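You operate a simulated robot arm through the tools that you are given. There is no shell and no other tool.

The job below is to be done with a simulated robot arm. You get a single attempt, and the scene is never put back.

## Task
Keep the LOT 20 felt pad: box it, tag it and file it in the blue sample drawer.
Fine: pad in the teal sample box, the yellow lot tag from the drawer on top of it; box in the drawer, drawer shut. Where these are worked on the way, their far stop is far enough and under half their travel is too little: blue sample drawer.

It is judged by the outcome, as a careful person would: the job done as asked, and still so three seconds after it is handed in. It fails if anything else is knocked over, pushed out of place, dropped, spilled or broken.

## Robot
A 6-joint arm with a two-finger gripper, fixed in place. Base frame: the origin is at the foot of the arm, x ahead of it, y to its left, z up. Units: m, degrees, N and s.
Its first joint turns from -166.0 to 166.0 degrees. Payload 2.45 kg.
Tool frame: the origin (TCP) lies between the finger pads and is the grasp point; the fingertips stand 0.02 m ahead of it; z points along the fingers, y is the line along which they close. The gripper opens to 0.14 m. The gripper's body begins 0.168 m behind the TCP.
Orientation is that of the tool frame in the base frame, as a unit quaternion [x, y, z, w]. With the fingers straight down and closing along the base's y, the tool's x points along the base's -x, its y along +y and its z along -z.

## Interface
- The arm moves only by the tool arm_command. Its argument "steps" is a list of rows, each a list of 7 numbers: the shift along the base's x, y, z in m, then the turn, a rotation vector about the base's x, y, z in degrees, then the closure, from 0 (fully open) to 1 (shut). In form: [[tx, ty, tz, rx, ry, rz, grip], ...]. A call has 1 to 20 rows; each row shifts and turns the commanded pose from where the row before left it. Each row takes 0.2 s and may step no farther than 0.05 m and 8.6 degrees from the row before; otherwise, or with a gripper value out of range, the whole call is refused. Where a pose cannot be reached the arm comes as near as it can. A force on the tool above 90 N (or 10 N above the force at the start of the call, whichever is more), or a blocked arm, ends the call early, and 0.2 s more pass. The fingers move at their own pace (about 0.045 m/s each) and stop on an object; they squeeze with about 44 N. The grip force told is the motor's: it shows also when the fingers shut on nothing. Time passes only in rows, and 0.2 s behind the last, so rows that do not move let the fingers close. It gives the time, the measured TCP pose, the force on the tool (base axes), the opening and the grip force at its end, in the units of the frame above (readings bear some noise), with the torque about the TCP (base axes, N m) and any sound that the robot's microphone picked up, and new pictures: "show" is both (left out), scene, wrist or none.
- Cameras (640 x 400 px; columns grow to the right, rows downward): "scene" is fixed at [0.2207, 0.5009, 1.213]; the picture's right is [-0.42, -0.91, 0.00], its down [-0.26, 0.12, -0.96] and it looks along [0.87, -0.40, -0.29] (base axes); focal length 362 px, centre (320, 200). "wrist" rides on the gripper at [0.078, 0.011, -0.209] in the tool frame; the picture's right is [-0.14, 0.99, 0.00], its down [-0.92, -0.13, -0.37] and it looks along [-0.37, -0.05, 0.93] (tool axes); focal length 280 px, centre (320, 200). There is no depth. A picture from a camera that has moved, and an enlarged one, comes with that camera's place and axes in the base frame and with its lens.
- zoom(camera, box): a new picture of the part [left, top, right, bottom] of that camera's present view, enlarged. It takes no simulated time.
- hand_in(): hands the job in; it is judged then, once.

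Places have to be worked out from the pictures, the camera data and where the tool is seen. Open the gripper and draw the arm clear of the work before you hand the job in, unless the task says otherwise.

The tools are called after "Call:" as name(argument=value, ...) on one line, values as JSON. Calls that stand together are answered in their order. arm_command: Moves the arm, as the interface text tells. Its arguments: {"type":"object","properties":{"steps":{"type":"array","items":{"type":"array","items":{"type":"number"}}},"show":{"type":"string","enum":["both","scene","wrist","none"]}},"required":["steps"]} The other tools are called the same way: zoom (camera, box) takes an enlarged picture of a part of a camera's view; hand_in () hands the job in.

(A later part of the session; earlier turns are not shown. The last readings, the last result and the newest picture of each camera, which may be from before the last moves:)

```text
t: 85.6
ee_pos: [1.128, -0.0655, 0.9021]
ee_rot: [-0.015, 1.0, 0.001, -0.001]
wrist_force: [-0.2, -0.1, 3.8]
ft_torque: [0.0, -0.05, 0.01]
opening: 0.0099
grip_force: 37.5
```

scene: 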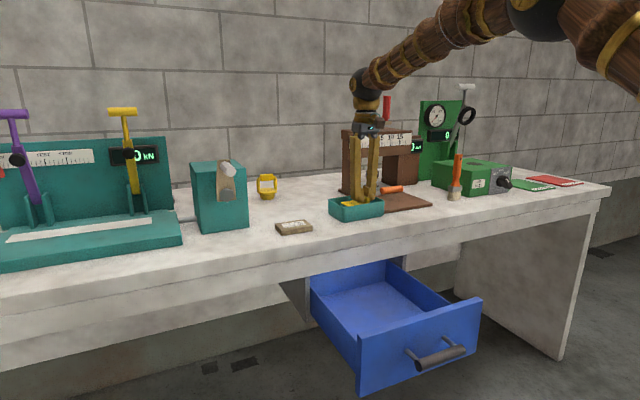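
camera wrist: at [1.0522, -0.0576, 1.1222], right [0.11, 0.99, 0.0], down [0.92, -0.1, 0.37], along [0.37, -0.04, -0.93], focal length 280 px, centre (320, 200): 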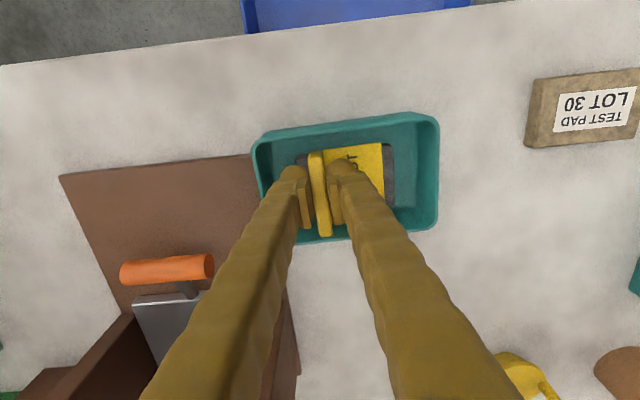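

Light contact (3.8 N): the tag rests on the pad. I'll open just to 24 mm and rise a little, checking that the tag stays.

Call:
arm_command(steps=[[0, 0, 0, 0, 0, 0, 0.9], [0, 0, 0, 0, 0, 0, 0.85], [0, 0, 0, 0, 0, 0, 0.83], [0, 0, 0.005, 0, 0, 0, 0.83], [0, 0, 0.01, 0, 0, 0, 0.83], [0, 0, 0.015, 0, 0, 0, 0.83], [0, 0, 0, 0, 0, 0, 0.83]])

Call:
zoom(camera="scene", box=[300, 130, 460, 240])

Call:
zoom(camera="wrist", box=[200, 90, 440, 290])

```text
t: 87.2
ee_pos: [1.1278, -0.0674, 0.9318]
ee_rot: [-0.015, 1.0, 0.001, -0.001]
wrist_force: [0.0, -0.2, 0.6]
ft_torque: [0.03, -0.03, 0.0]
opening: 0.024
grip_force: 0.1
camera wrist: at [1.0519, -0.058, 1.1409], right [0.11, 0.99, 0.0], down [0.92, -0.1, 0.37], along [0.36, -0.04, -0.93], focal length 280 px, centre (320, 200)
```

scene: 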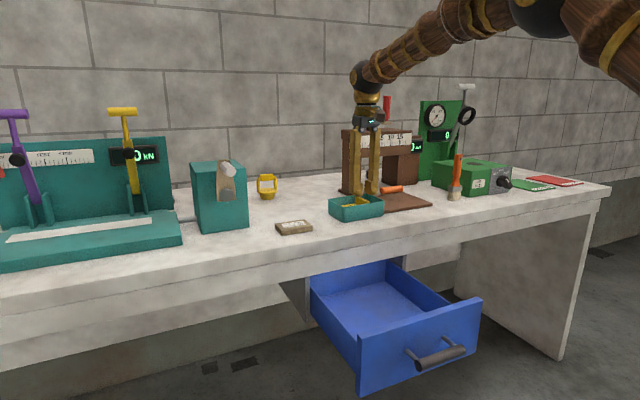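
wrist: 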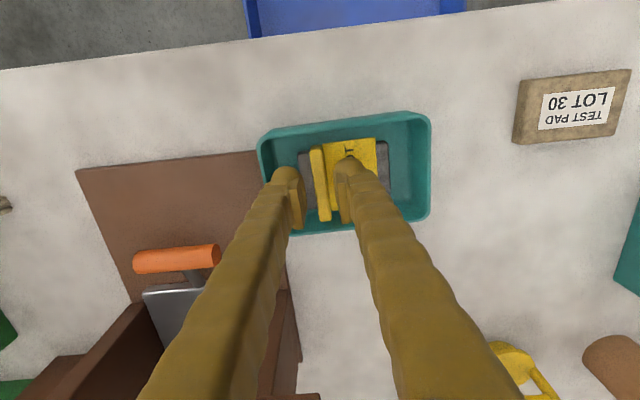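

```text
3.64 times, centred on (380, 185) of scene
camera zoom: at [0.2207, 0.5009, 1.213], right [-0.42, -0.91, 0.0], down [-0.26, 0.12, -0.96], along [0.87, -0.4, -0.29], focal length 1316 px, centre (102, 254)
```

zoom: 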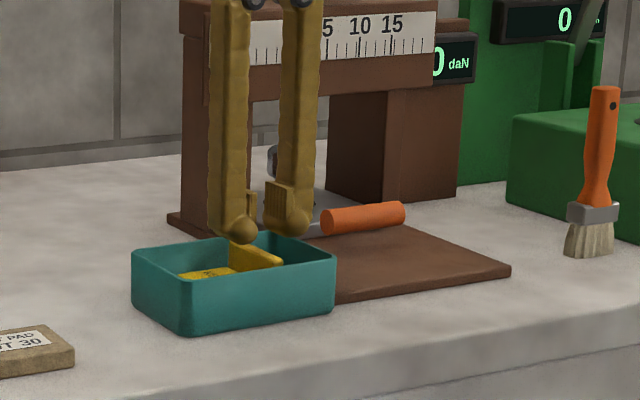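

```text
2.00 times, centred on (320, 190) of wrist
camera zoom: at [1.0519, -0.058, 1.1409], right [0.11, 0.99, 0.0], down [0.92, -0.1, 0.37], along [0.36, -0.04, -0.93], focal length 561 px, centre (320, 220)
```

zoom: 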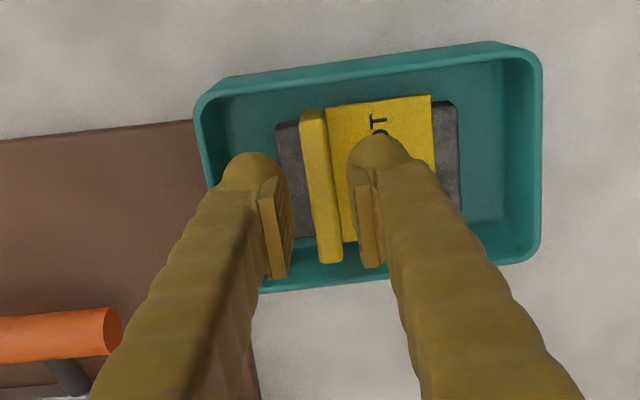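

The tag lies flat on the pad with its fin upright. Next I'll lift the loaded box by gripping across its short side. Rising clear, turning the gripper 90° and opening wide.

Call:
arm_command(steps=[[0, 0, 0.02, 0, 0, 0, 0.8], [0, 0, 0.03, 0, 0, 0, 0.6], [0, 0, 0.03, 0, 0, 8.2, 0.4], [0, 0.003, 0.01, 0, 0, 8.2, 0.2], [0, 0.003, 0, 0, 0, 8.2, 0.07], [0, 0.003, 0, 0, 0, 8.2, 0.07], [0, 0.003, 0, 0, 0, 8.2, 0.07], [0.002, 0.003, 0, 0, 0, 8.2, 0.07], [0.001, 0.003, 0, 0, 0, 8.2, 0.07], [0.001, 0.003, 0, 0, 0, 8.2, 0.07], [0.001, 0.003, 0, 0, 0, 8.2, 0.07], [0, 0.002, 0, 0, 0, 8.2, 0.07], [0, 0, 0, 0, 0, 7.9, 0.07], [0, 0, 0, 0, 0, 0, 0.07]])

Call:
zoom(camera="wrist", box=[200, 60, 440, 260])

```text
t: 90.2
ee_pos: [1.1334, -0.0391, 1.0214]
ee_rot: [0.717, -0.697, 0.0, 0.0]
wrist_force: [-0.5, -0.1, -1.1]
ft_torque: [0.01, 0.02, 0.02]
opening: 0.1301
grip_force: 0.0
camera wrist: at [1.1268, -0.1179, 1.2303], right [-0.99, 0.11, 0.0], down [0.1, 0.92, 0.37], along [0.04, 0.36, -0.93], focal length 280 px, centre (320, 200)
```

scene: 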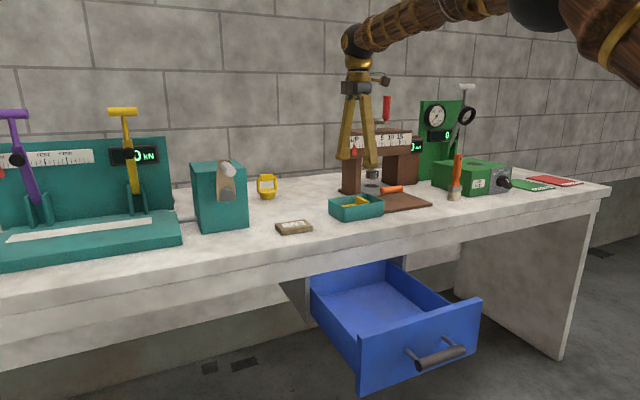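
wrist: 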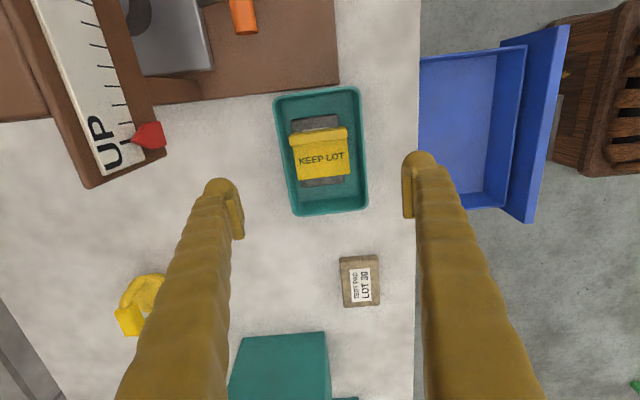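

```text
2.00 times, centred on (320, 160) of wrist
camera zoom: at [1.1268, -0.1179, 1.2303], right [-0.99, 0.11, 0.0], down [0.1, 0.92, 0.37], along [0.04, 0.36, -0.93], focal length 561 px, centre (320, 280)
```

zoom: 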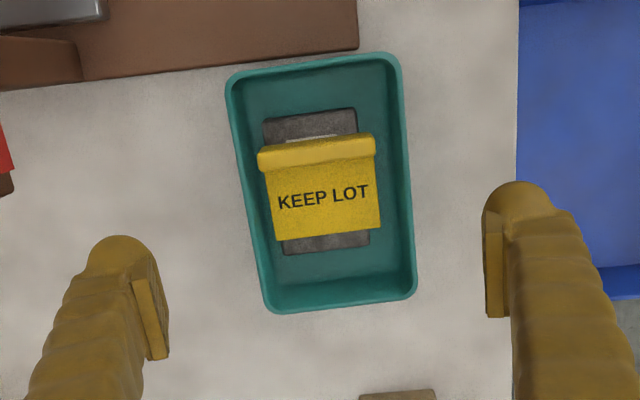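

The tag is centred over the pad in the box. The box centre reads (1.132, -0.041). I'll descend partway with the fingers straddling the long sides and check clearances.

Call:
arm_command(steps=[[-0.001, -0.002, -0.04, 0, 0, 0, 0.07], [0, 0, -0.03, 0, 0, 0, 0.07], [0, 0, -0.02, 0, 0, 0, 0.07], [0, 0, 0, 0, 0, 0, 0.07]])

Call:
zoom(camera="scene", box=[300, 130, 460, 240])

```text
t: 91.2
ee_pos: [1.1324, -0.0409, 0.9315]
ee_rot: [0.717, -0.697, 0.001, 0.001]
wrist_force: [-0.3, 0.1, 0.4]
ft_torque: [0.01, -0.05, -0.01]
opening: 0.1302
grip_force: 0.0
camera wrist: at [1.1259, -0.1196, 1.1406], right [-0.99, 0.11, 0.0], down [0.1, 0.92, 0.37], along [0.04, 0.36, -0.93], focal length 280 px, centre (320, 200)
```

scene: 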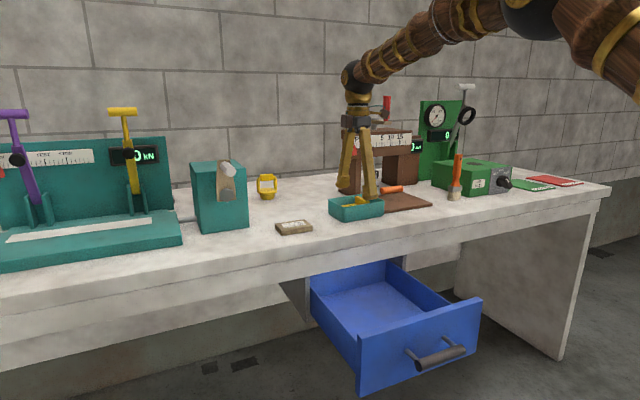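
wrist: 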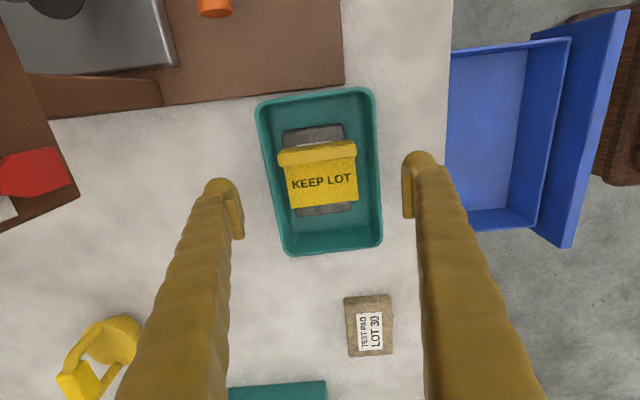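

```text
3.64 times, centred on (380, 185) of scene
camera zoom: at [0.2207, 0.5009, 1.213], right [-0.42, -0.91, 0.0], down [-0.26, 0.12, -0.96], along [0.87, -0.4, -0.29], focal length 1316 px, centre (102, 254)
```

zoom: 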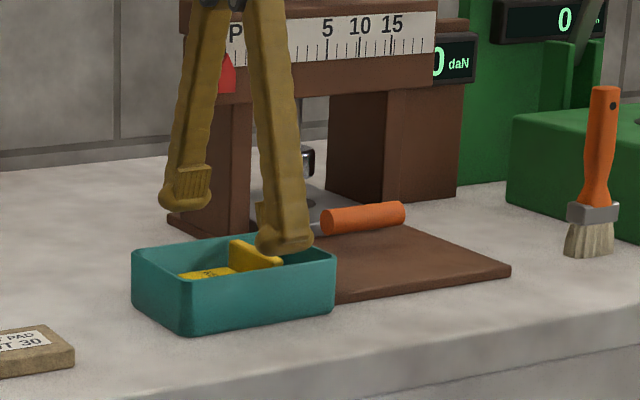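

Fingers clear on both sides. I'll lower to gripping height and close on the box's long walls.

Call:
arm_command(steps=[[0, 0, -0.02, 0, 0, 0, 0.07], [0, 0, -0.02, 0, 0, 0, 0.07], [0, 0, -0.01, 0, 0, 0, 0.07], [0, 0, -0.005, 0, 0, 0, 0.07], [0, 0, 0, 0, 0, 0, 0.07]])

```text
t: 92.4
ee_pos: [1.1318, -0.0427, 0.877]
ee_rot: [0.717, -0.697, 0.001, 0.001]
wrist_force: [0.7, 0.1, 0.0]
ft_torque: [0.0, 0.01, -0.02]
opening: 0.1303
grip_force: 0.0
camera wrist: at [1.1251, -0.1206, 1.087], right [-0.99, 0.11, 0.0], down [0.1, 0.92, 0.37], along [0.04, 0.36, -0.93], focal length 280 px, centre (320, 200)
```

scene: 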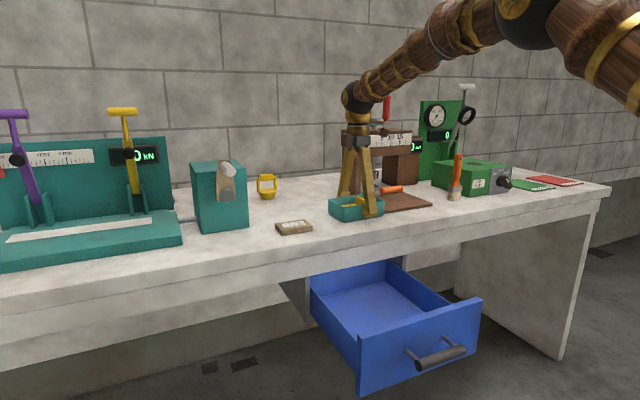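
wrist: 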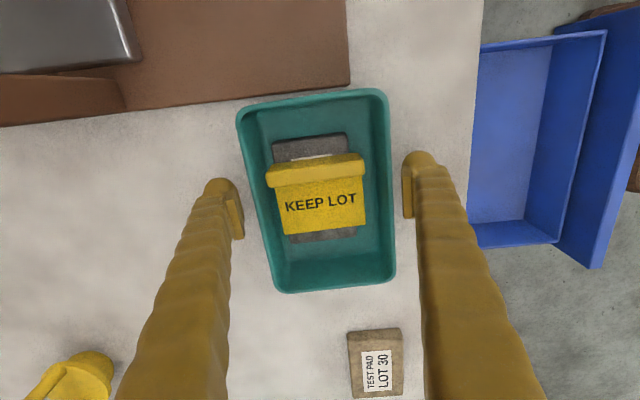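

The box is centred between the fingers. Closing gently, then full grip.

Call:
arm_command(steps=[[0, 0, 0, 0, 0, 0, 0.2], [0, 0, 0, 0, 0, 0, 0.26], [0, 0, 0, 0, 0, 0, 0.3], [0, 0, 0, 0, 0, 0, 0.4], [0, 0, 0, 0, 0, 0, 1], [0, 0, 0, 0, 0, 0, 1], [0, 0, 0, 0, 0, 0, 1]])

Call:
zoom(camera="scene", box=[300, 130, 460, 240])

```text
t: 94.0
ee_pos: [1.1314, -0.043, 0.8768]
ee_rot: [0.717, -0.697, 0.001, 0.0]
wrist_force: [-0.7, 0.3, 4.4]
ft_torque: [0.04, 0.02, -0.06]
opening: 0.1083
grip_force: 43.9
camera wrist: at [1.1251, -0.1206, 1.0873], right [-0.99, 0.11, 0.0], down [0.1, 0.92, 0.37], along [0.04, 0.36, -0.93], focal length 280 px, centre (320, 200)
```

scene: 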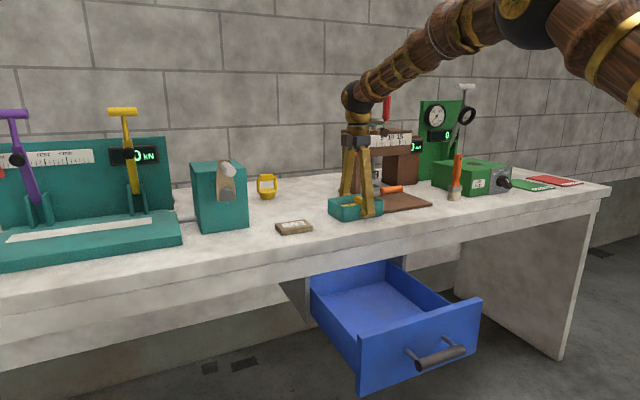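
wrist: 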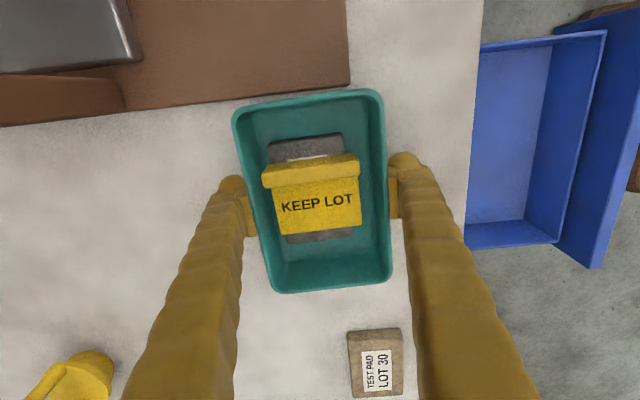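

```text
3.64 times, centred on (380, 185) of scene
camera zoom: at [0.2207, 0.5009, 1.213], right [-0.42, -0.91, 0.0], down [-0.26, 0.12, -0.96], along [0.87, -0.4, -0.29], focal length 1316 px, centre (102, 254)
```

zoom: 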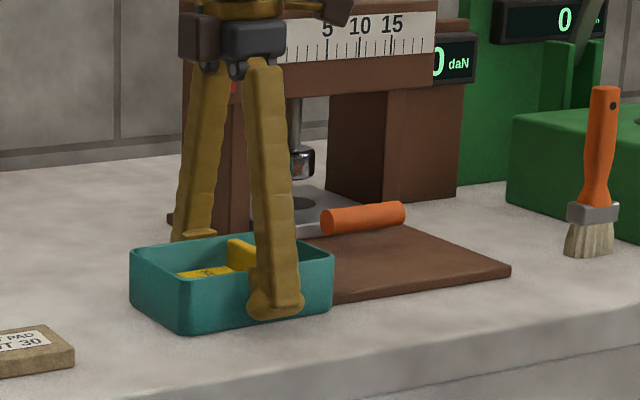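

Gripped at 108 mm with 44 N. Lifting slowly and checking that it stays level.

Call:
arm_command(steps=[[0, 0, 0.005, 0, 0, 0, 1], [0, 0, 0.01, 0, 0, 0, 1], [0, 0, 0.015, 0, 0, 0, 1], [0, 0, 0.02, 0, 0, 0, 1], [0, 0, 0.02, 0, 0, 0, 1], [0, 0, 0, 0, 0, 0, 1]])

Call:
zoom(camera="scene", box=[300, 120, 460, 230])

```text
t: 95.4
ee_pos: [1.1325, -0.0416, 0.9455]
ee_rot: [0.717, -0.697, 0.001, 0.0]
wrist_force: [0.3, 0.0, -2.8]
ft_torque: [0.0, -0.02, -0.01]
opening: 0.108
grip_force: 44.4
camera wrist: at [1.1257, -0.1201, 1.1553], right [-0.99, 0.11, 0.0], down [0.1, 0.92, 0.37], along [0.04, 0.36, -0.93], focal length 280 px, centre (320, 200)
```

scene: 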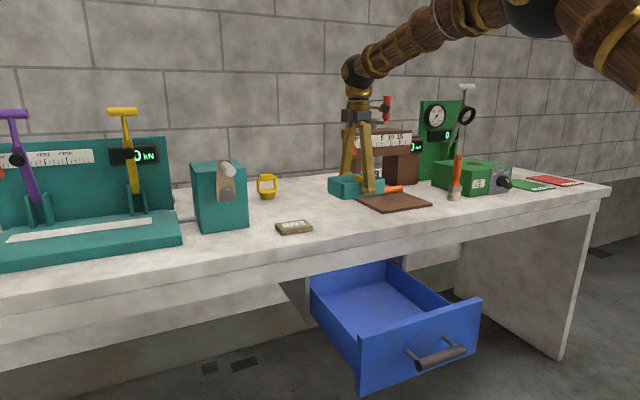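
wrist: 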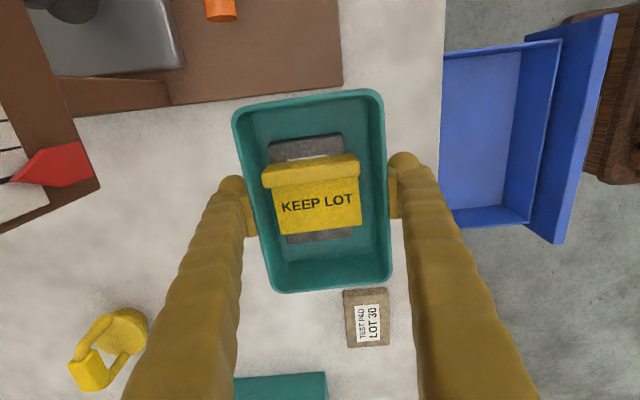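

```text
3.64 times, centred on (380, 175) of scene
camera zoom: at [0.2207, 0.5009, 1.213], right [-0.42, -0.91, 0.0], down [-0.26, 0.12, -0.96], along [0.87, -0.4, -0.29], focal length 1316 px, centre (102, 291)
```

zoom: 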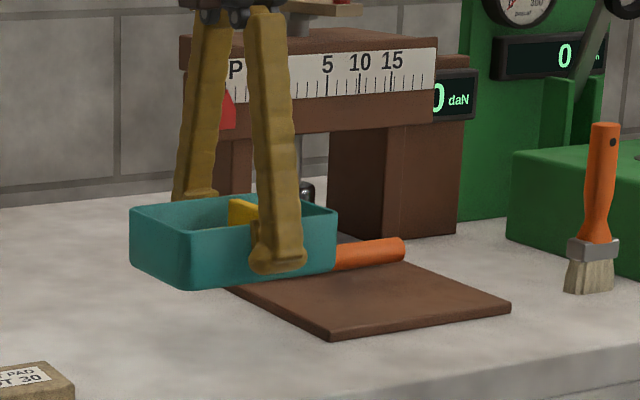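

Level and secure, about 2.8 N of load. Carrying it back over the open drawer at safe height.

Call:
arm_command(steps=[[-0.01, 0, 0.025, 0, 0, 0, 1], [-0.02, 0.002, 0.02, 0, 0, -0.4, 1], [-0.03, 0.005, 0, 0, 0, -0.4, 1], [-0.035, 0.006, 0, 0, 0, -0.4, 1], [-0.04, 0.007, 0, 0, 0, -0.3, 1], [-0.04, 0.007, 0, 0, 0, 0, 1], [-0.035, 0.007, 0, 0, 0, 0, 1], [-0.022, 0.005, 0, 0, 0, 0, 1], [-0.012, 0.003, 0, 0, 0, 0, 1], [0, 0, 0, 0, 0, 0, 1]])

Call:
zoom(camera="scene", box=[310, 150, 490, 290])

```text
t: 97.6
ee_pos: [0.8886, -0.0001, 0.9909]
ee_rot: [0.708, -0.706, 0.001, 0.001]
wrist_force: [-0.4, 0.3, -3.0]
ft_torque: [-0.02, -0.01, 0.03]
opening: 0.1077
grip_force: 44.2
camera wrist: at [0.8803, -0.0777, 1.2005], right [-0.99, 0.14, 0.0], down [0.13, 0.92, 0.37], along [0.05, 0.36, -0.93], focal length 280 px, centre (320, 200)
```

scene: 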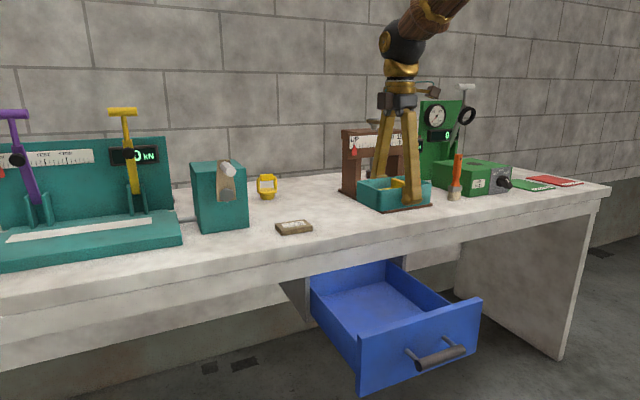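
wrist: 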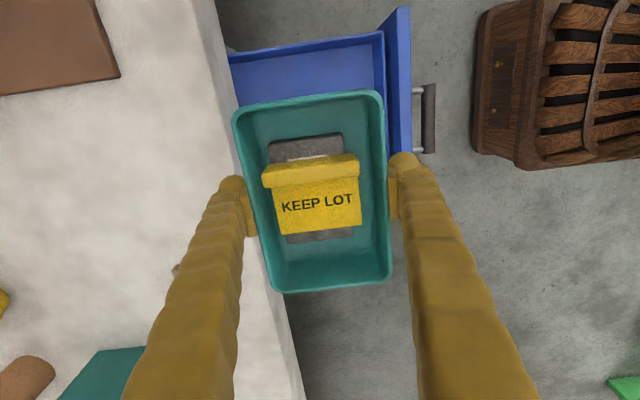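

```text
2.86 times, centred on (400, 220) of scene
camera zoom: at [0.2207, 0.5009, 1.213], right [-0.42, -0.91, 0.0], down [-0.26, 0.12, -0.96], along [0.87, -0.4, -0.29], focal length 1034 px, centre (91, 143)
```

zoom: 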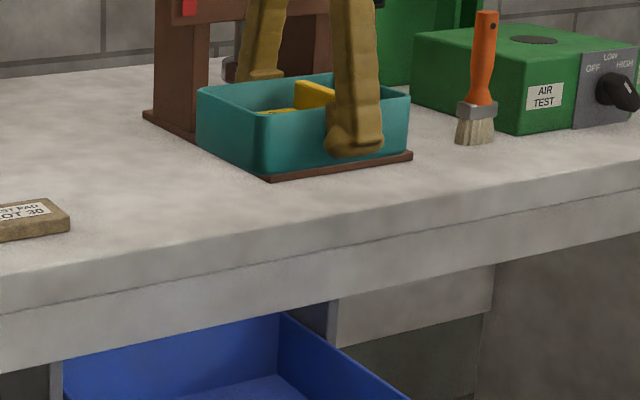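

Positioned over the drawer with about 3 cm to both the drawer front and the table edge. Lowering.

Call:
arm_command(steps=[[0, 0, -0.03, 0, 0, 0, 1], [0, 0, -0.04, 0, 0, 0, 1], [0, 0, -0.04, 0, 0, 0, 1], [0, 0, -0.04, 0, 0, 0, 1], [0, 0, -0.04, 0, 0, 0, 1], [0, 0, -0.04, 0, 0, 0, 1], [0, 0, -0.035, 0, 0, 0, 1], [0, 0, 0, 0, 0, 0, 1]])

Call:
zoom(camera="scene", box=[300, 230, 500, 380])

```text
t: 99.4
ee_pos: [0.8861, -0.0013, 0.7253]
ee_rot: [0.708, -0.707, 0.0, 0.0]
wrist_force: [0.0, 0.0, -2.3]
ft_torque: [-0.02, 0.01, 0.0]
opening: 0.1078
grip_force: 44.2
camera wrist: at [0.8789, -0.0792, 0.9354], right [-0.99, 0.14, 0.0], down [0.13, 0.92, 0.37], along [0.05, 0.36, -0.93], focal length 280 px, centre (320, 200)
```

scene: 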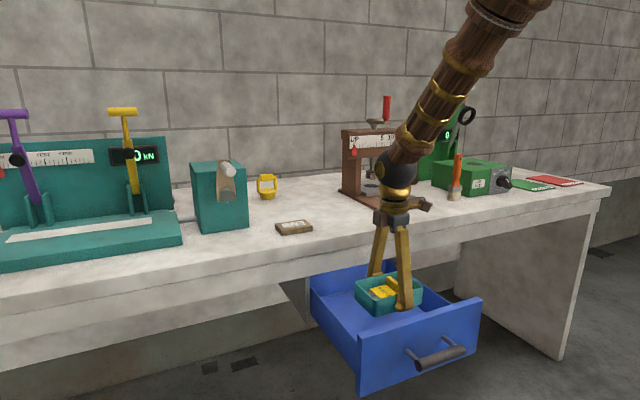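
wrist: 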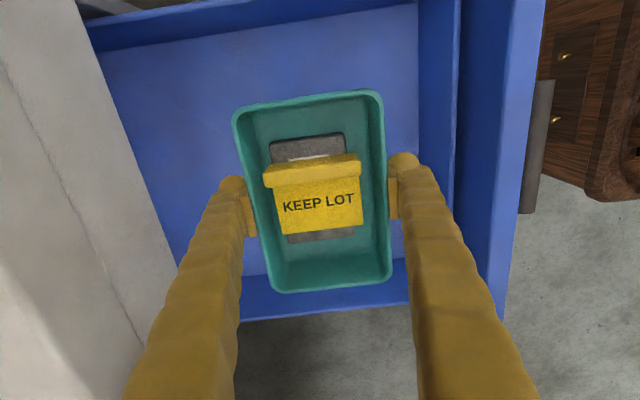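

```text
2.67 times, centred on (400, 305) of scene
camera zoom: at [0.2207, 0.5009, 1.213], right [-0.42, -0.91, 0.0], down [-0.26, 0.12, -0.96], along [0.87, -0.4, -0.29], focal length 965 px, centre (107, -80)
```

zoom: 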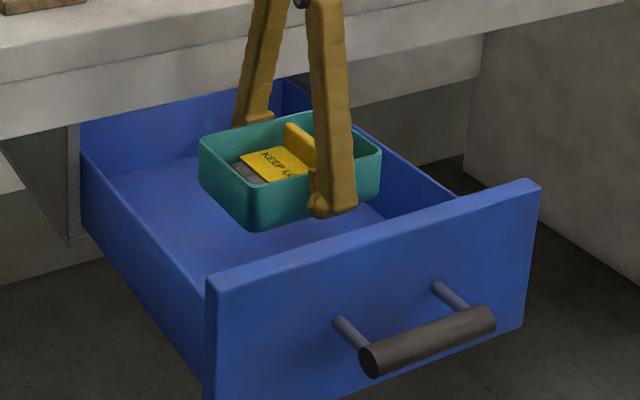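

The box is inside the drawer outline with clearance all round. Lowering further toward the floor.

Call:
arm_command(steps=[[0, 0, -0.025, 0, 0, 0, 1], [0, 0, -0.025, 0, 0, 0, 1], [0, 0, -0.015, 0, 0, 0, 1], [0, 0, -0.01, 0, 0, 0, 1], [0, 0, 0, 0, 0, 0, 1]], show="wrist")

```text
t: 100.6
ee_pos: [0.8881, 0.0005, 0.6523]
ee_rot: [0.707, -0.707, 0.0, 0.001]
wrist_force: [0.3, 0.5, -3.7]
ft_torque: [-0.01, 0.01, -0.03]
opening: 0.1082
grip_force: 44.5
camera wrist: at [0.8796, -0.0775, 0.8622], right [-0.99, 0.14, 0.0], down [0.13, 0.92, 0.37], along [0.05, 0.36, -0.93], focal length 280 px, centre (320, 200)
```

wrist: 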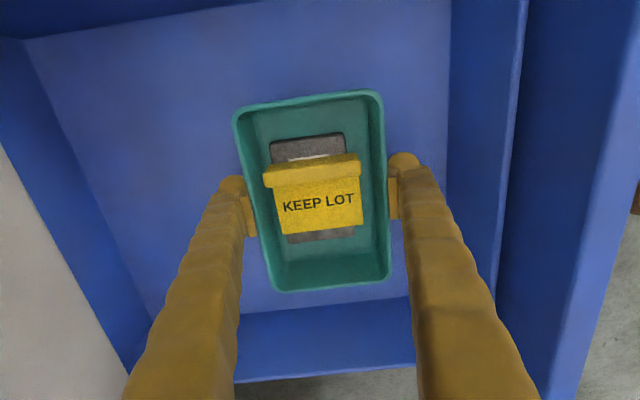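

Still free at 0.652, and I expect contact near 0.641. Small steps from here.

Call:
arm_command(steps=[[0, 0, -0.004, 0, 0, 0, 1], [0, 0, -0.003, 0, 0, 0, 1], [0, 0, 0, 0, 0, 0, 1]], show="none")

```text
t: 101.4
ee_pos: [0.8881, 0.0004, 0.6458]
ee_rot: [0.707, -0.707, 0.0, 0.001]
wrist_force: [-0.5, 0.1, -3.1]
ft_torque: [0.0, 0.0, 0.01]
opening: 0.1079
grip_force: 43.8
```

Call:
arm_command(steps=[[0, 0, -0.002, 0, 0, 0, 1], [0, 0, -0.002, 0, 0, 0, 1], [0, 0, 0, 0, 0, 0, 1]], show="none")

```text
t: 102.2
ee_pos: [0.8897, -0.0008, 0.6427]
ee_rot: [0.707, -0.707, 0.002, -0.001]
wrist_force: [-0.6, 3.5, 58.4]
ft_torque: [0.84, 0.61, 0.13]
opening: 0.1077
grip_force: 43.7
```

The box is down on the drawer floor (58 N). I'll relieve that by 2 mm, then release.

Call:
arm_command(steps=[[0, 0, 0.002, 0, 0, 0, 1], [0, 0, 0, 0, 0, 0, 1]], show="none")

```text
t: 102.8
ee_pos: [0.8894, -0.0004, 0.6438]
ee_rot: [0.708, -0.706, 0.001, 0.001]
wrist_force: [1.3, -1.0, 48.1]
ft_torque: [0.76, -0.99, 0.03]
opening: 0.1078
grip_force: 43.9
```

Call:
arm_command(steps=[[0, 0, 0.001, 0, 0, 0, 1], [0, 0, 0.0005, 0, 0, 0, 1], [0, 0, 0, 0, 0, 0, 1]], show="none")

```text
t: 103.6
ee_pos: [0.887, 0.0006, 0.6434]
ee_rot: [0.707, -0.707, 0.0, 0.001]
wrist_force: [-1.5, 6.8, 16.5]
ft_torque: [0.16, -0.98, 0.4]
opening: 0.1075
grip_force: 44.4
```

Down to 16 N. Opening to 126 mm and rising slowly while watching the box.

Call:
arm_command(steps=[[0, 0, 0, 0, 0, 0, 0.2], [0, 0, 0, 0, 0, 0, 0.15], [0, 0, 0, 0, 0, 0, 0.1], [0, 0, 0, 0, 0, 0, 0.1], [0, 0, 0.005, 0, 0, 0, 0.1], [0, 0, 0.01, 0, 0, 0, 0.1], [0, 0, 0.015, 0, 0, 0, 0.1], [0, 0, 0, 0, 0, 0, 0.1]])

Call:
zoom(camera="scene", box=[300, 230, 500, 380])

```text
t: 105.4
ee_pos: [0.887, -0.0002, 0.6753]
ee_rot: [0.708, -0.707, 0.001, 0.0]
wrist_force: [0.0, 0.2, -0.2]
ft_torque: [0.0, -0.03, 0.0]
opening: 0.1258
grip_force: 0.0
camera wrist: at [0.8791, -0.078, 0.8849], right [-0.99, 0.14, 0.0], down [0.13, 0.92, 0.37], along [0.05, 0.36, -0.93], focal length 280 px, centre (320, 200)
```

scene: 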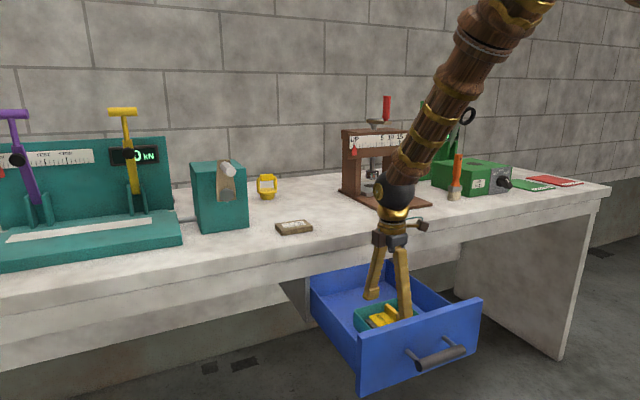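
wrist: 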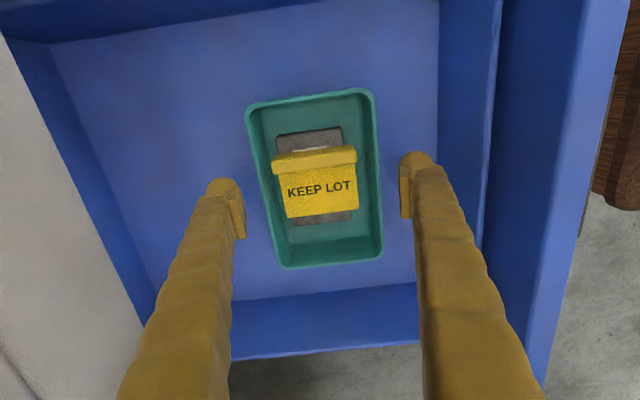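

```text
2.67 times, centred on (400, 305) of scene
camera zoom: at [0.2207, 0.5009, 1.213], right [-0.42, -0.91, 0.0], down [-0.26, 0.12, -0.96], along [0.87, -0.4, -0.29], focal length 965 px, centre (107, -80)
```

zoom: 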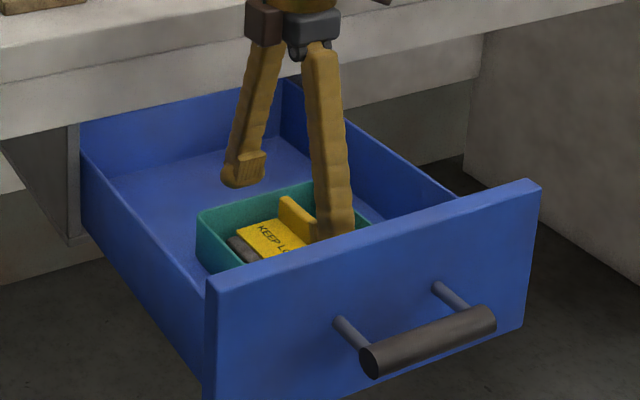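

The box, with pad and tag, rests on the drawer floor and is released. I'll rise straight up out of the drawer, narrowing the fingers once they're above it.

Call:
arm_command(steps=[[0, 0, 0.03, 0, 0, 0, 0.1], [0, 0, 0.04, 0, 0, 0, 0.1], [0, 0, 0.04, 0, 0, 0, 0.1], [0, 0, 0.045, 0, 0, 0, 0.3], [0, 0, 0.045, 0, 0, 0, 0.5], [0, 0, 0.04, 0, 0, 0, 0.71], [0, 0, 0, 0, 0, 0, 0.71]])

Call:
zoom(camera="wrist", box=[180, 40, 460, 240])

Call:
zoom(camera="scene", box=[300, 230, 500, 390])

```text
t: 107.0
ee_pos: [0.887, 0.0007, 0.9122]
ee_rot: [0.707, -0.707, 0.0, 0.001]
wrist_force: [-0.4, -1.1, -0.3]
ft_torque: [-0.01, 0.02, -0.01]
opening: 0.0408
grip_force: 0.0
camera wrist: at [0.8786, -0.078, 1.1232], right [-0.99, 0.14, 0.0], down [0.13, 0.92, 0.37], along [0.05, 0.36, -0.93], focal length 280 px, centre (320, 200)
```

scene: 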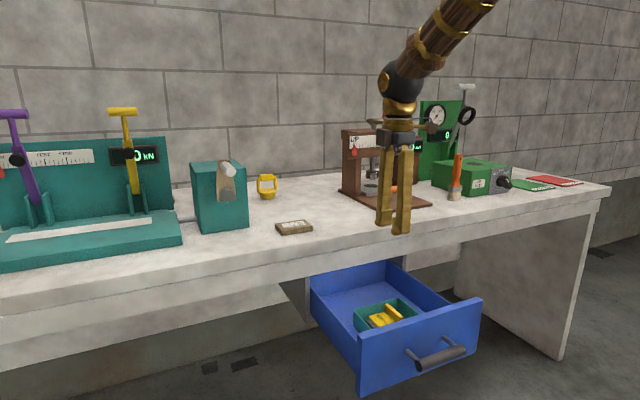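
wrist: 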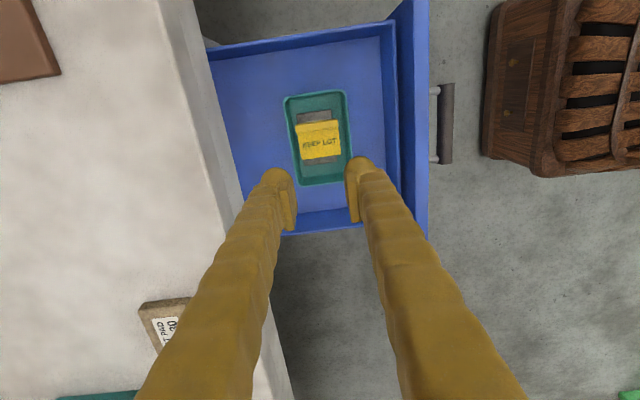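

```text
2.00 times, centred on (320, 140) of wrist
camera zoom: at [0.8786, -0.078, 1.1232], right [-0.99, 0.14, 0.0], down [0.13, 0.92, 0.37], along [0.05, 0.36, -0.93], focal length 561 px, centre (320, 320)
```

zoom: 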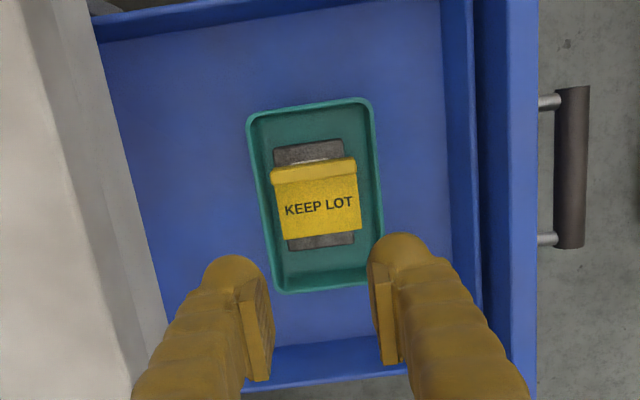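

```text
2.50 times, centred on (400, 310) of scene
camera zoom: at [0.2207, 0.5009, 1.213], right [-0.42, -0.91, 0.0], down [-0.26, 0.12, -0.96], along [0.87, -0.4, -0.29], focal length 905 px, centre (120, -75)
```

zoom: 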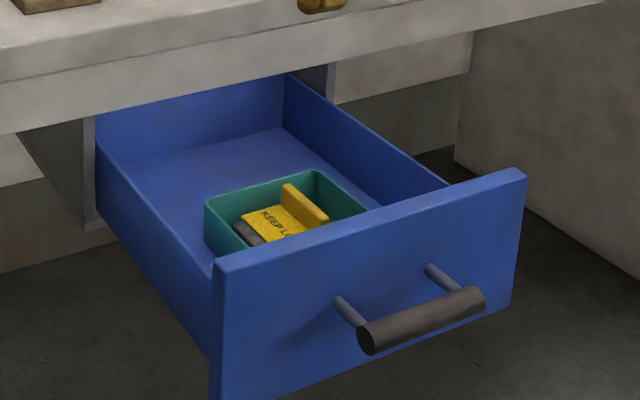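

The pad, tag and box are all properly placed, and the handle bar is still at x≈0.691. I'll move back in front, then tilt and come down along the earlier retreat path to the handle.

Call:
arm_command(steps=[[-0.04, 0, 0.004, 0, 0, 0, 0.71], [-0.04, 0, 0, 0, 0, 0, 0.71], [-0.04, 0, 0, 0, 0, 0, 0.71], [-0.04, 0, 0, 0, 0, 0, 0.71], [-0.041, 0, 0, 0, 0, 0, 0.71], [-0.02, 0, -0.04, 0, -7.5, 0, 0.71], [-0.01, 0, -0.04, 0, -7.5, 0, 0.71], [0, 0, -0.04, 0, -7.5, 0, 0.71], [0, 0, -0.035, 0, -7.5, 0, 0.71], [0, 0, 0, 0, 0, 0, 0.71]])

Call:
zoom(camera="scene", box=[360, 230, 560, 390])

```text
t: 109.2
ee_pos: [0.6546, -0.0019, 0.7628]
ee_rot: [-0.683, 0.683, -0.183, 0.183]
wrist_force: [-1.0, -0.9, -0.3]
ft_torque: [-0.03, 0.01, -0.01]
opening: 0.0405
grip_force: 0.1
camera wrist: at [0.5424, -0.0797, 0.9394], right [-0.86, 0.14, -0.5], down [-0.07, 0.92, 0.38], along [0.51, 0.36, -0.78], focal length 280 px, centre (320, 200)
```

scene: 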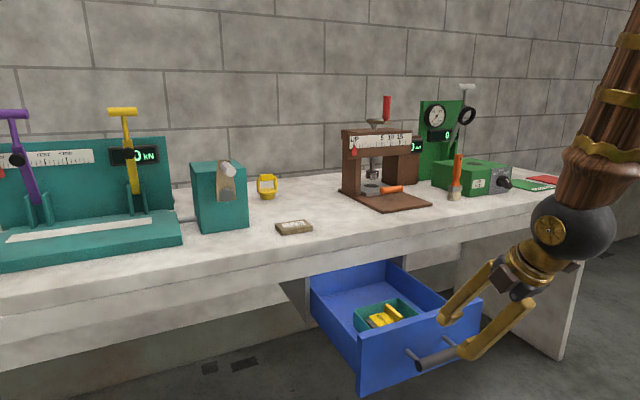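
wrist: 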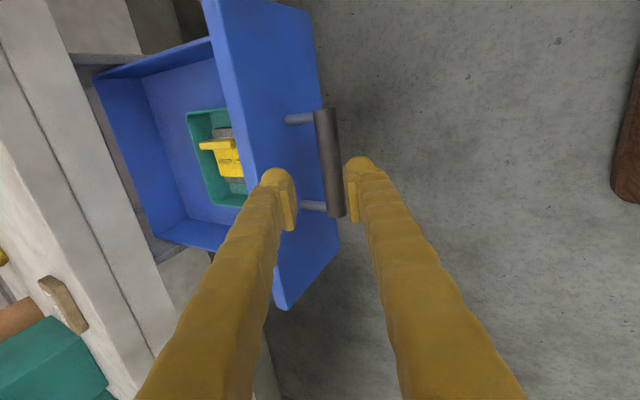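

```text
2.50 times, centred on (460, 310) of scene
camera zoom: at [0.2207, 0.5009, 1.213], right [-0.42, -0.91, 0.0], down [-0.26, 0.12, -0.96], along [0.87, -0.4, -0.29], focal length 905 px, centre (-30, -75)
```

zoom: 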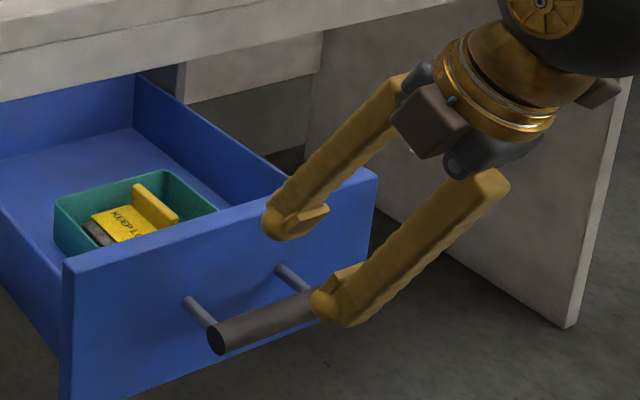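

The pose mirrors the earlier retreat. I'll step onto the approach line in front of the bar and verify before going in.

Call:
arm_command(steps=[[0.003, 0.001, -0.019, 0, 0, 0, 0.71], [0.0032, 0.001, -0.0193, 0, 0, 0, 0.71], [0, 0, 0, 0, 0, 0, 0.71]])

Call:
zoom(camera="wrist", box=[240, 80, 420, 240])

```text
t: 110.0
ee_pos: [0.6625, 0.001, 0.7253]
ee_rot: [-0.683, 0.683, -0.184, 0.182]
wrist_force: [-0.5, 0.1, -0.1]
ft_torque: [0.0, -0.01, 0.0]
opening: 0.0407
grip_force: 0.1
camera wrist: at [0.5501, -0.0771, 0.9011], right [-0.86, 0.14, -0.5], down [-0.07, 0.92, 0.38], along [0.51, 0.36, -0.78], focal length 280 px, centre (320, 200)
```

scene: 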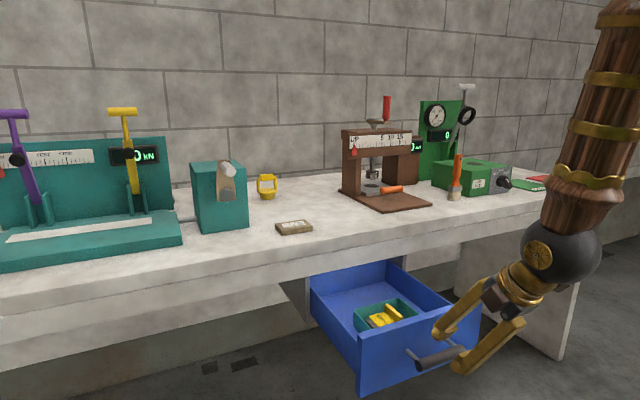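
wrist: 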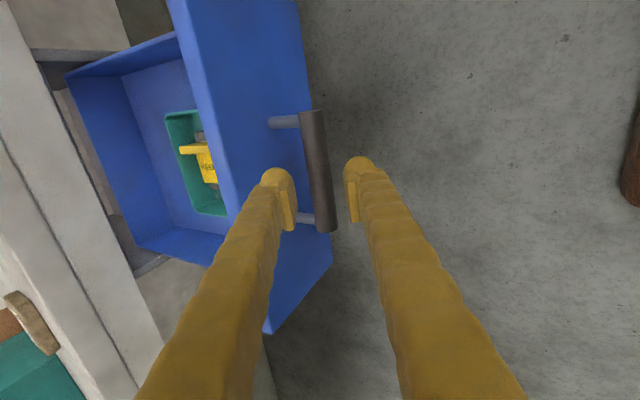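

```text
2.50 times, centred on (330, 160) of wrist
camera zoom: at [0.5501, -0.0771, 0.9011], right [-0.86, 0.14, -0.5], down [-0.07, 0.92, 0.38], along [0.51, 0.36, -0.78], focal length 701 px, centre (295, 300)
```

zoom: 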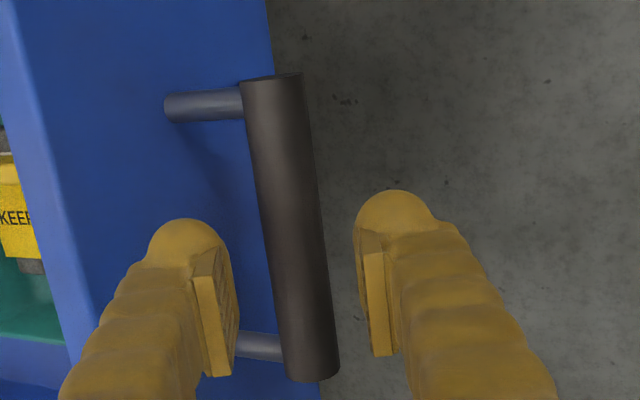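

The bar is centred between the fingers. Advancing along the finger axis and closing on it.

Call:
arm_command(steps=[[0.009, 0, -0.0156, 0, 0, 0, 0.71], [0.009, 0, -0.0156, 0, 0, 0, 0.71], [0.0085, -0.001, -0.0155, 0, 0, 0, 0.71], [0, 0, 0, 0, 0, 0, 0.71], [0, 0, 0, 0, 0, 0, 1], [0, 0, 0, 0, 0, 0, 1], [0, 0, 0, 0, 0, 0, 1]])

Call:
zoom(camera="scene", box=[360, 250, 540, 390])

```text
t: 111.6
ee_pos: [0.6893, -0.0001, 0.6794]
ee_rot: [0.683, -0.683, 0.184, -0.183]
wrist_force: [0.2, 1.0, -2.3]
ft_torque: [0.43, 0.01, -0.75]
opening: 0.0213
grip_force: 39.3
camera wrist: at [0.5773, -0.0778, 0.855], right [-0.86, 0.14, -0.5], down [-0.07, 0.92, 0.38], along [0.51, 0.36, -0.78], focal length 280 px, centre (320, 200)
```

scene: 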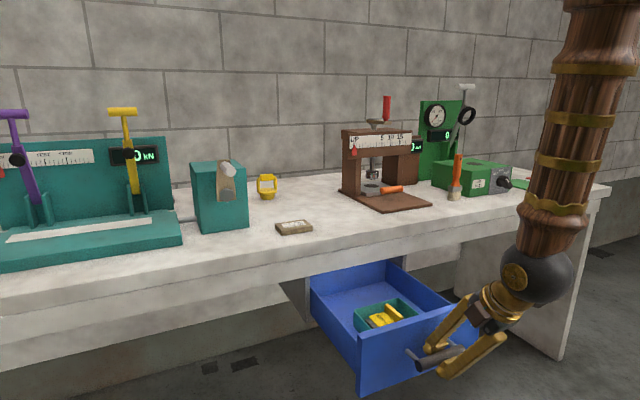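
wrist: 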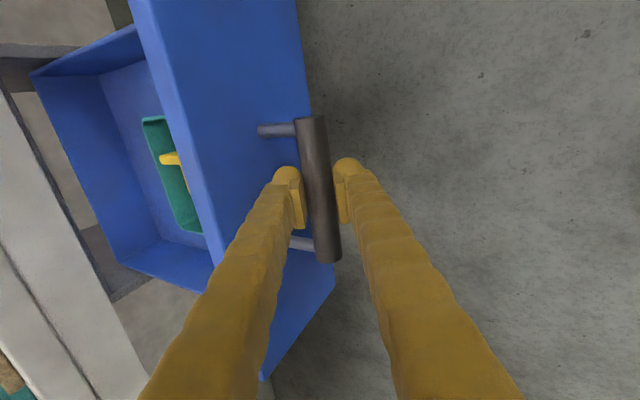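

```text
2.86 times, centred on (450, 320) of scene
camera zoom: at [0.2207, 0.5009, 1.213], right [-0.42, -0.91, 0.0], down [-0.26, 0.12, -0.96], along [0.87, -0.4, -0.29], focal length 1034 px, centre (-51, -143)
```

zoom: 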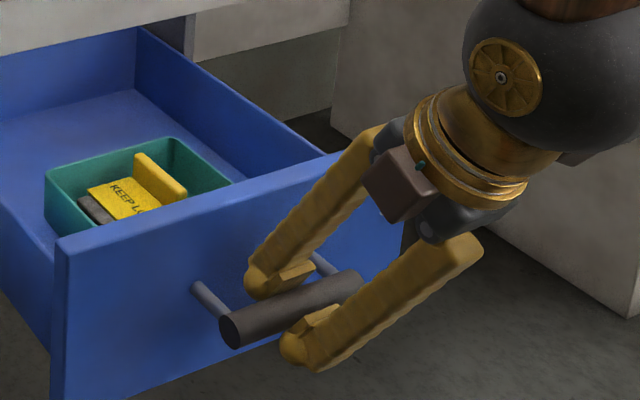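

Gripped with almost no side load. Pushing the drawer in smoothly along +x.

Call:
arm_command(steps=[[0.006, 0, 0, 0, 0, 0, 1], [0.01, 0, 0, 0, 0, 0, 1], [0.014, 0, 0, 0, 0, 0, 1], [0.016, 0, 0, 0, 0, 0, 1], [0.016, 0, 0, 0, 0, 0, 1], [0.012, 0, 0, 0, 0, 0, 1], [0.006, 0, 0, 0, 0, 0, 1], [0, 0, 0, 0, 0, 0, 1]], show="scene")

```text
t: 113.4
ee_pos: [0.7684, 0.0003, 0.6772]
ee_rot: [-0.683, 0.683, -0.183, 0.182]
wrist_force: [-0.4, -26.5, -4.3]
ft_torque: [0.23, 0.07, -0.89]
opening: 0.0206
grip_force: 44.6
```

scene: 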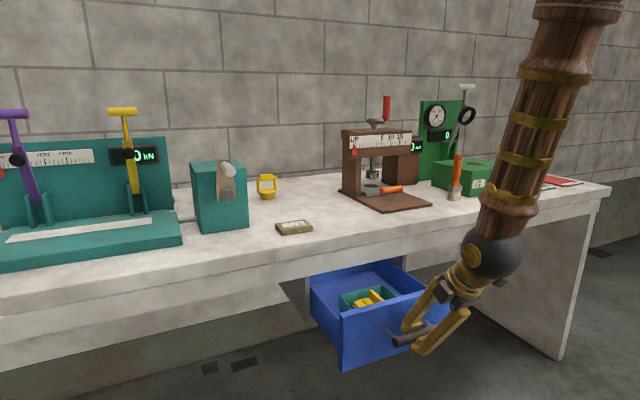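

The drawer is moving in nicely. The side load is -26 N in y, so I'll drift about -1.5 mm as I continue.

Call:
arm_command(steps=[[0.006, -0.001, 0, 0, 0, 0, 1], [0.012, -0.0005, 0, 0, 0, 0, 1], [0.016, -0.0003, 0, 0, 0, 0, 1], [0.016, -0.0003, 0, 0, 0, 0, 1], [0.016, -0.0002, 0, 0, 0, 0, 1], [0.012, -0.0002, 0, 0, 0, 0, 1], [0.006, 0, 0, 0, 0, 0, 1], [0, 0, 0, 0, 0, 0, 1]], show="scene")

```text
t: 115.2
ee_pos: [0.8531, -0.0005, 0.6787]
ee_rot: [0.684, -0.682, 0.183, -0.183]
wrist_force: [0.0, 43.9, -28.8]
ft_torque: [0.83, 0.03, -0.68]
opening: 0.0207
grip_force: 45.3
```

scene: 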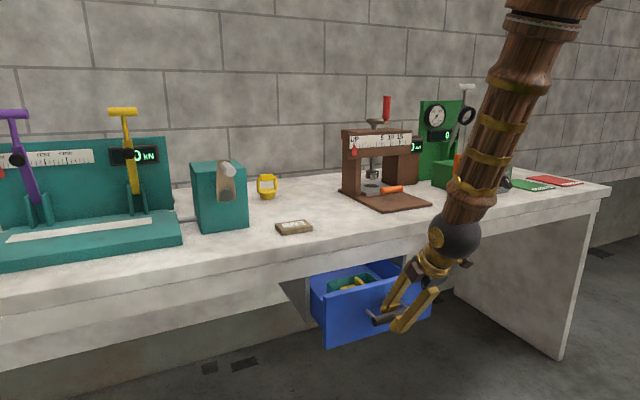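

Lateral load flipped, so I'll recentre by about 1.5 mm and keep pushing toward the closed position (TCP x≈0.96).

Call:
arm_command(steps=[[0.004, 0.001, -0.001, 0, 0, 0, 1], [0.01, 0.0005, 0, 0, 0, 0, 1], [0.014, 0, 0, 0, 0, 0, 1], [0.014, 0, 0, 0, 0, 0, 1], [0.014, 0, 0, 0, 0, 0, 1], [0.012, 0, 0, 0, 0, 0, 1], [0.008, 0, 0, 0, 0, 0, 1], [0, 0, 0, 0, 0, 0, 1]])

```text
t: 117.0
ee_pos: [0.9293, 0.0001, 0.6786]
ee_rot: [0.683, -0.683, 0.183, -0.182]
wrist_force: [-0.3, -25.4, -2.6]
ft_torque: [-0.07, 0.01, -0.07]
opening: 0.0209
grip_force: 44.2
camera wrist: at [0.8177, -0.0786, 0.8541], right [-0.86, 0.14, -0.5], down [-0.07, 0.92, 0.38], along [0.51, 0.36, -0.78], focal length 280 px, centre (320, 200)
```

scene: 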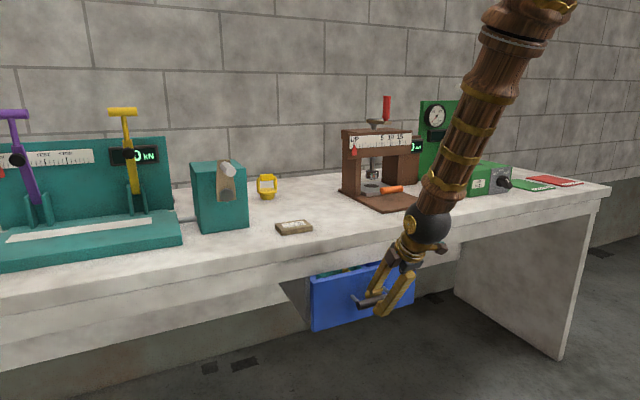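
wrist: 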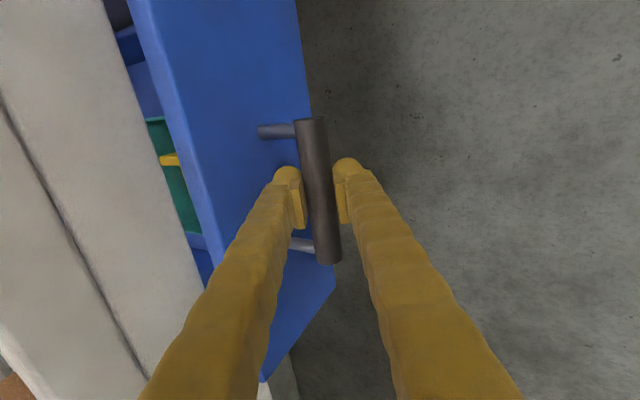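

About 3 cm left, and the box hasn't shifted in the drawer. Continuing slowly until the closed stop.

Call:
arm_command(steps=[[0.006, -0.0008, 0, 0, 0, 0, 1], [0.008, 0, 0, 0, 0, 0, 1], [0.006, 0, 0, 0, 0, 0, 1], [0.004, 0, 0, 0, 0, 0, 1], [0, 0, 0, 0, 0, 0, 1]])

```text
t: 118.2
ee_pos: [0.9532, -0.001, 0.6781]
ee_rot: [0.683, -0.683, 0.184, -0.182]
wrist_force: [1.7, -10.4, 12.3]
ft_torque: [0.41, -0.07, -0.79]
opening: 0.0205
grip_force: 45.0
camera wrist: at [0.8416, -0.0786, 0.8539], right [-0.86, 0.14, -0.5], down [-0.07, 0.92, 0.38], along [0.51, 0.36, -0.78], focal length 280 px, centre (320, 200)
```

scene: 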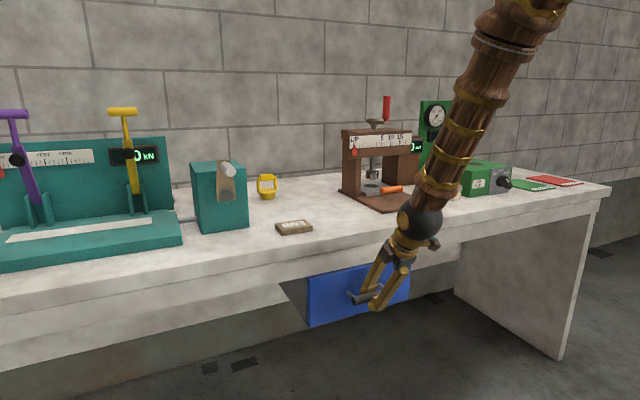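
wrist: 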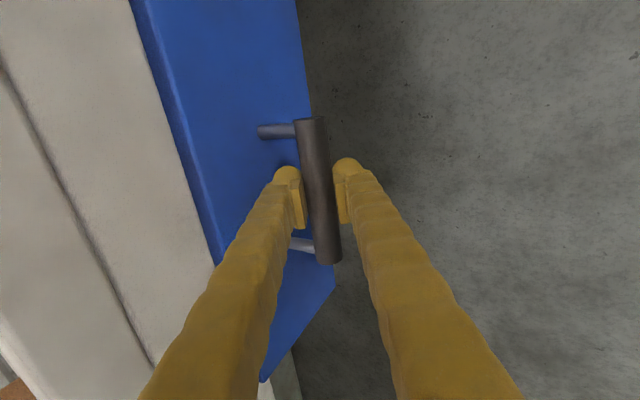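

Almost shut at x=0.953. Small pushes until the stop is felt.

Call:
arm_command(steps=[[0.002, -0.0003, 0, 0, 0, 0, 1], [0.002, 0, 0, 0, 0, 0, 1], [0.002, 0, 0, 0, 0, 0, 1], [0.001, 0, 0, 0, 0, 0, 1], [0, 0, 0, 0, 0, 0, 1]], show="none")

```text
t: 119.4
ee_pos: [0.9598, -0.0005, 0.6754]
ee_rot: [0.684, -0.682, 0.183, -0.182]
wrist_force: [-20.8, 16.9, 19.1]
ft_torque: [0.33, 0.06, -0.39]
opening: 0.0199
grip_force: 44.9
```

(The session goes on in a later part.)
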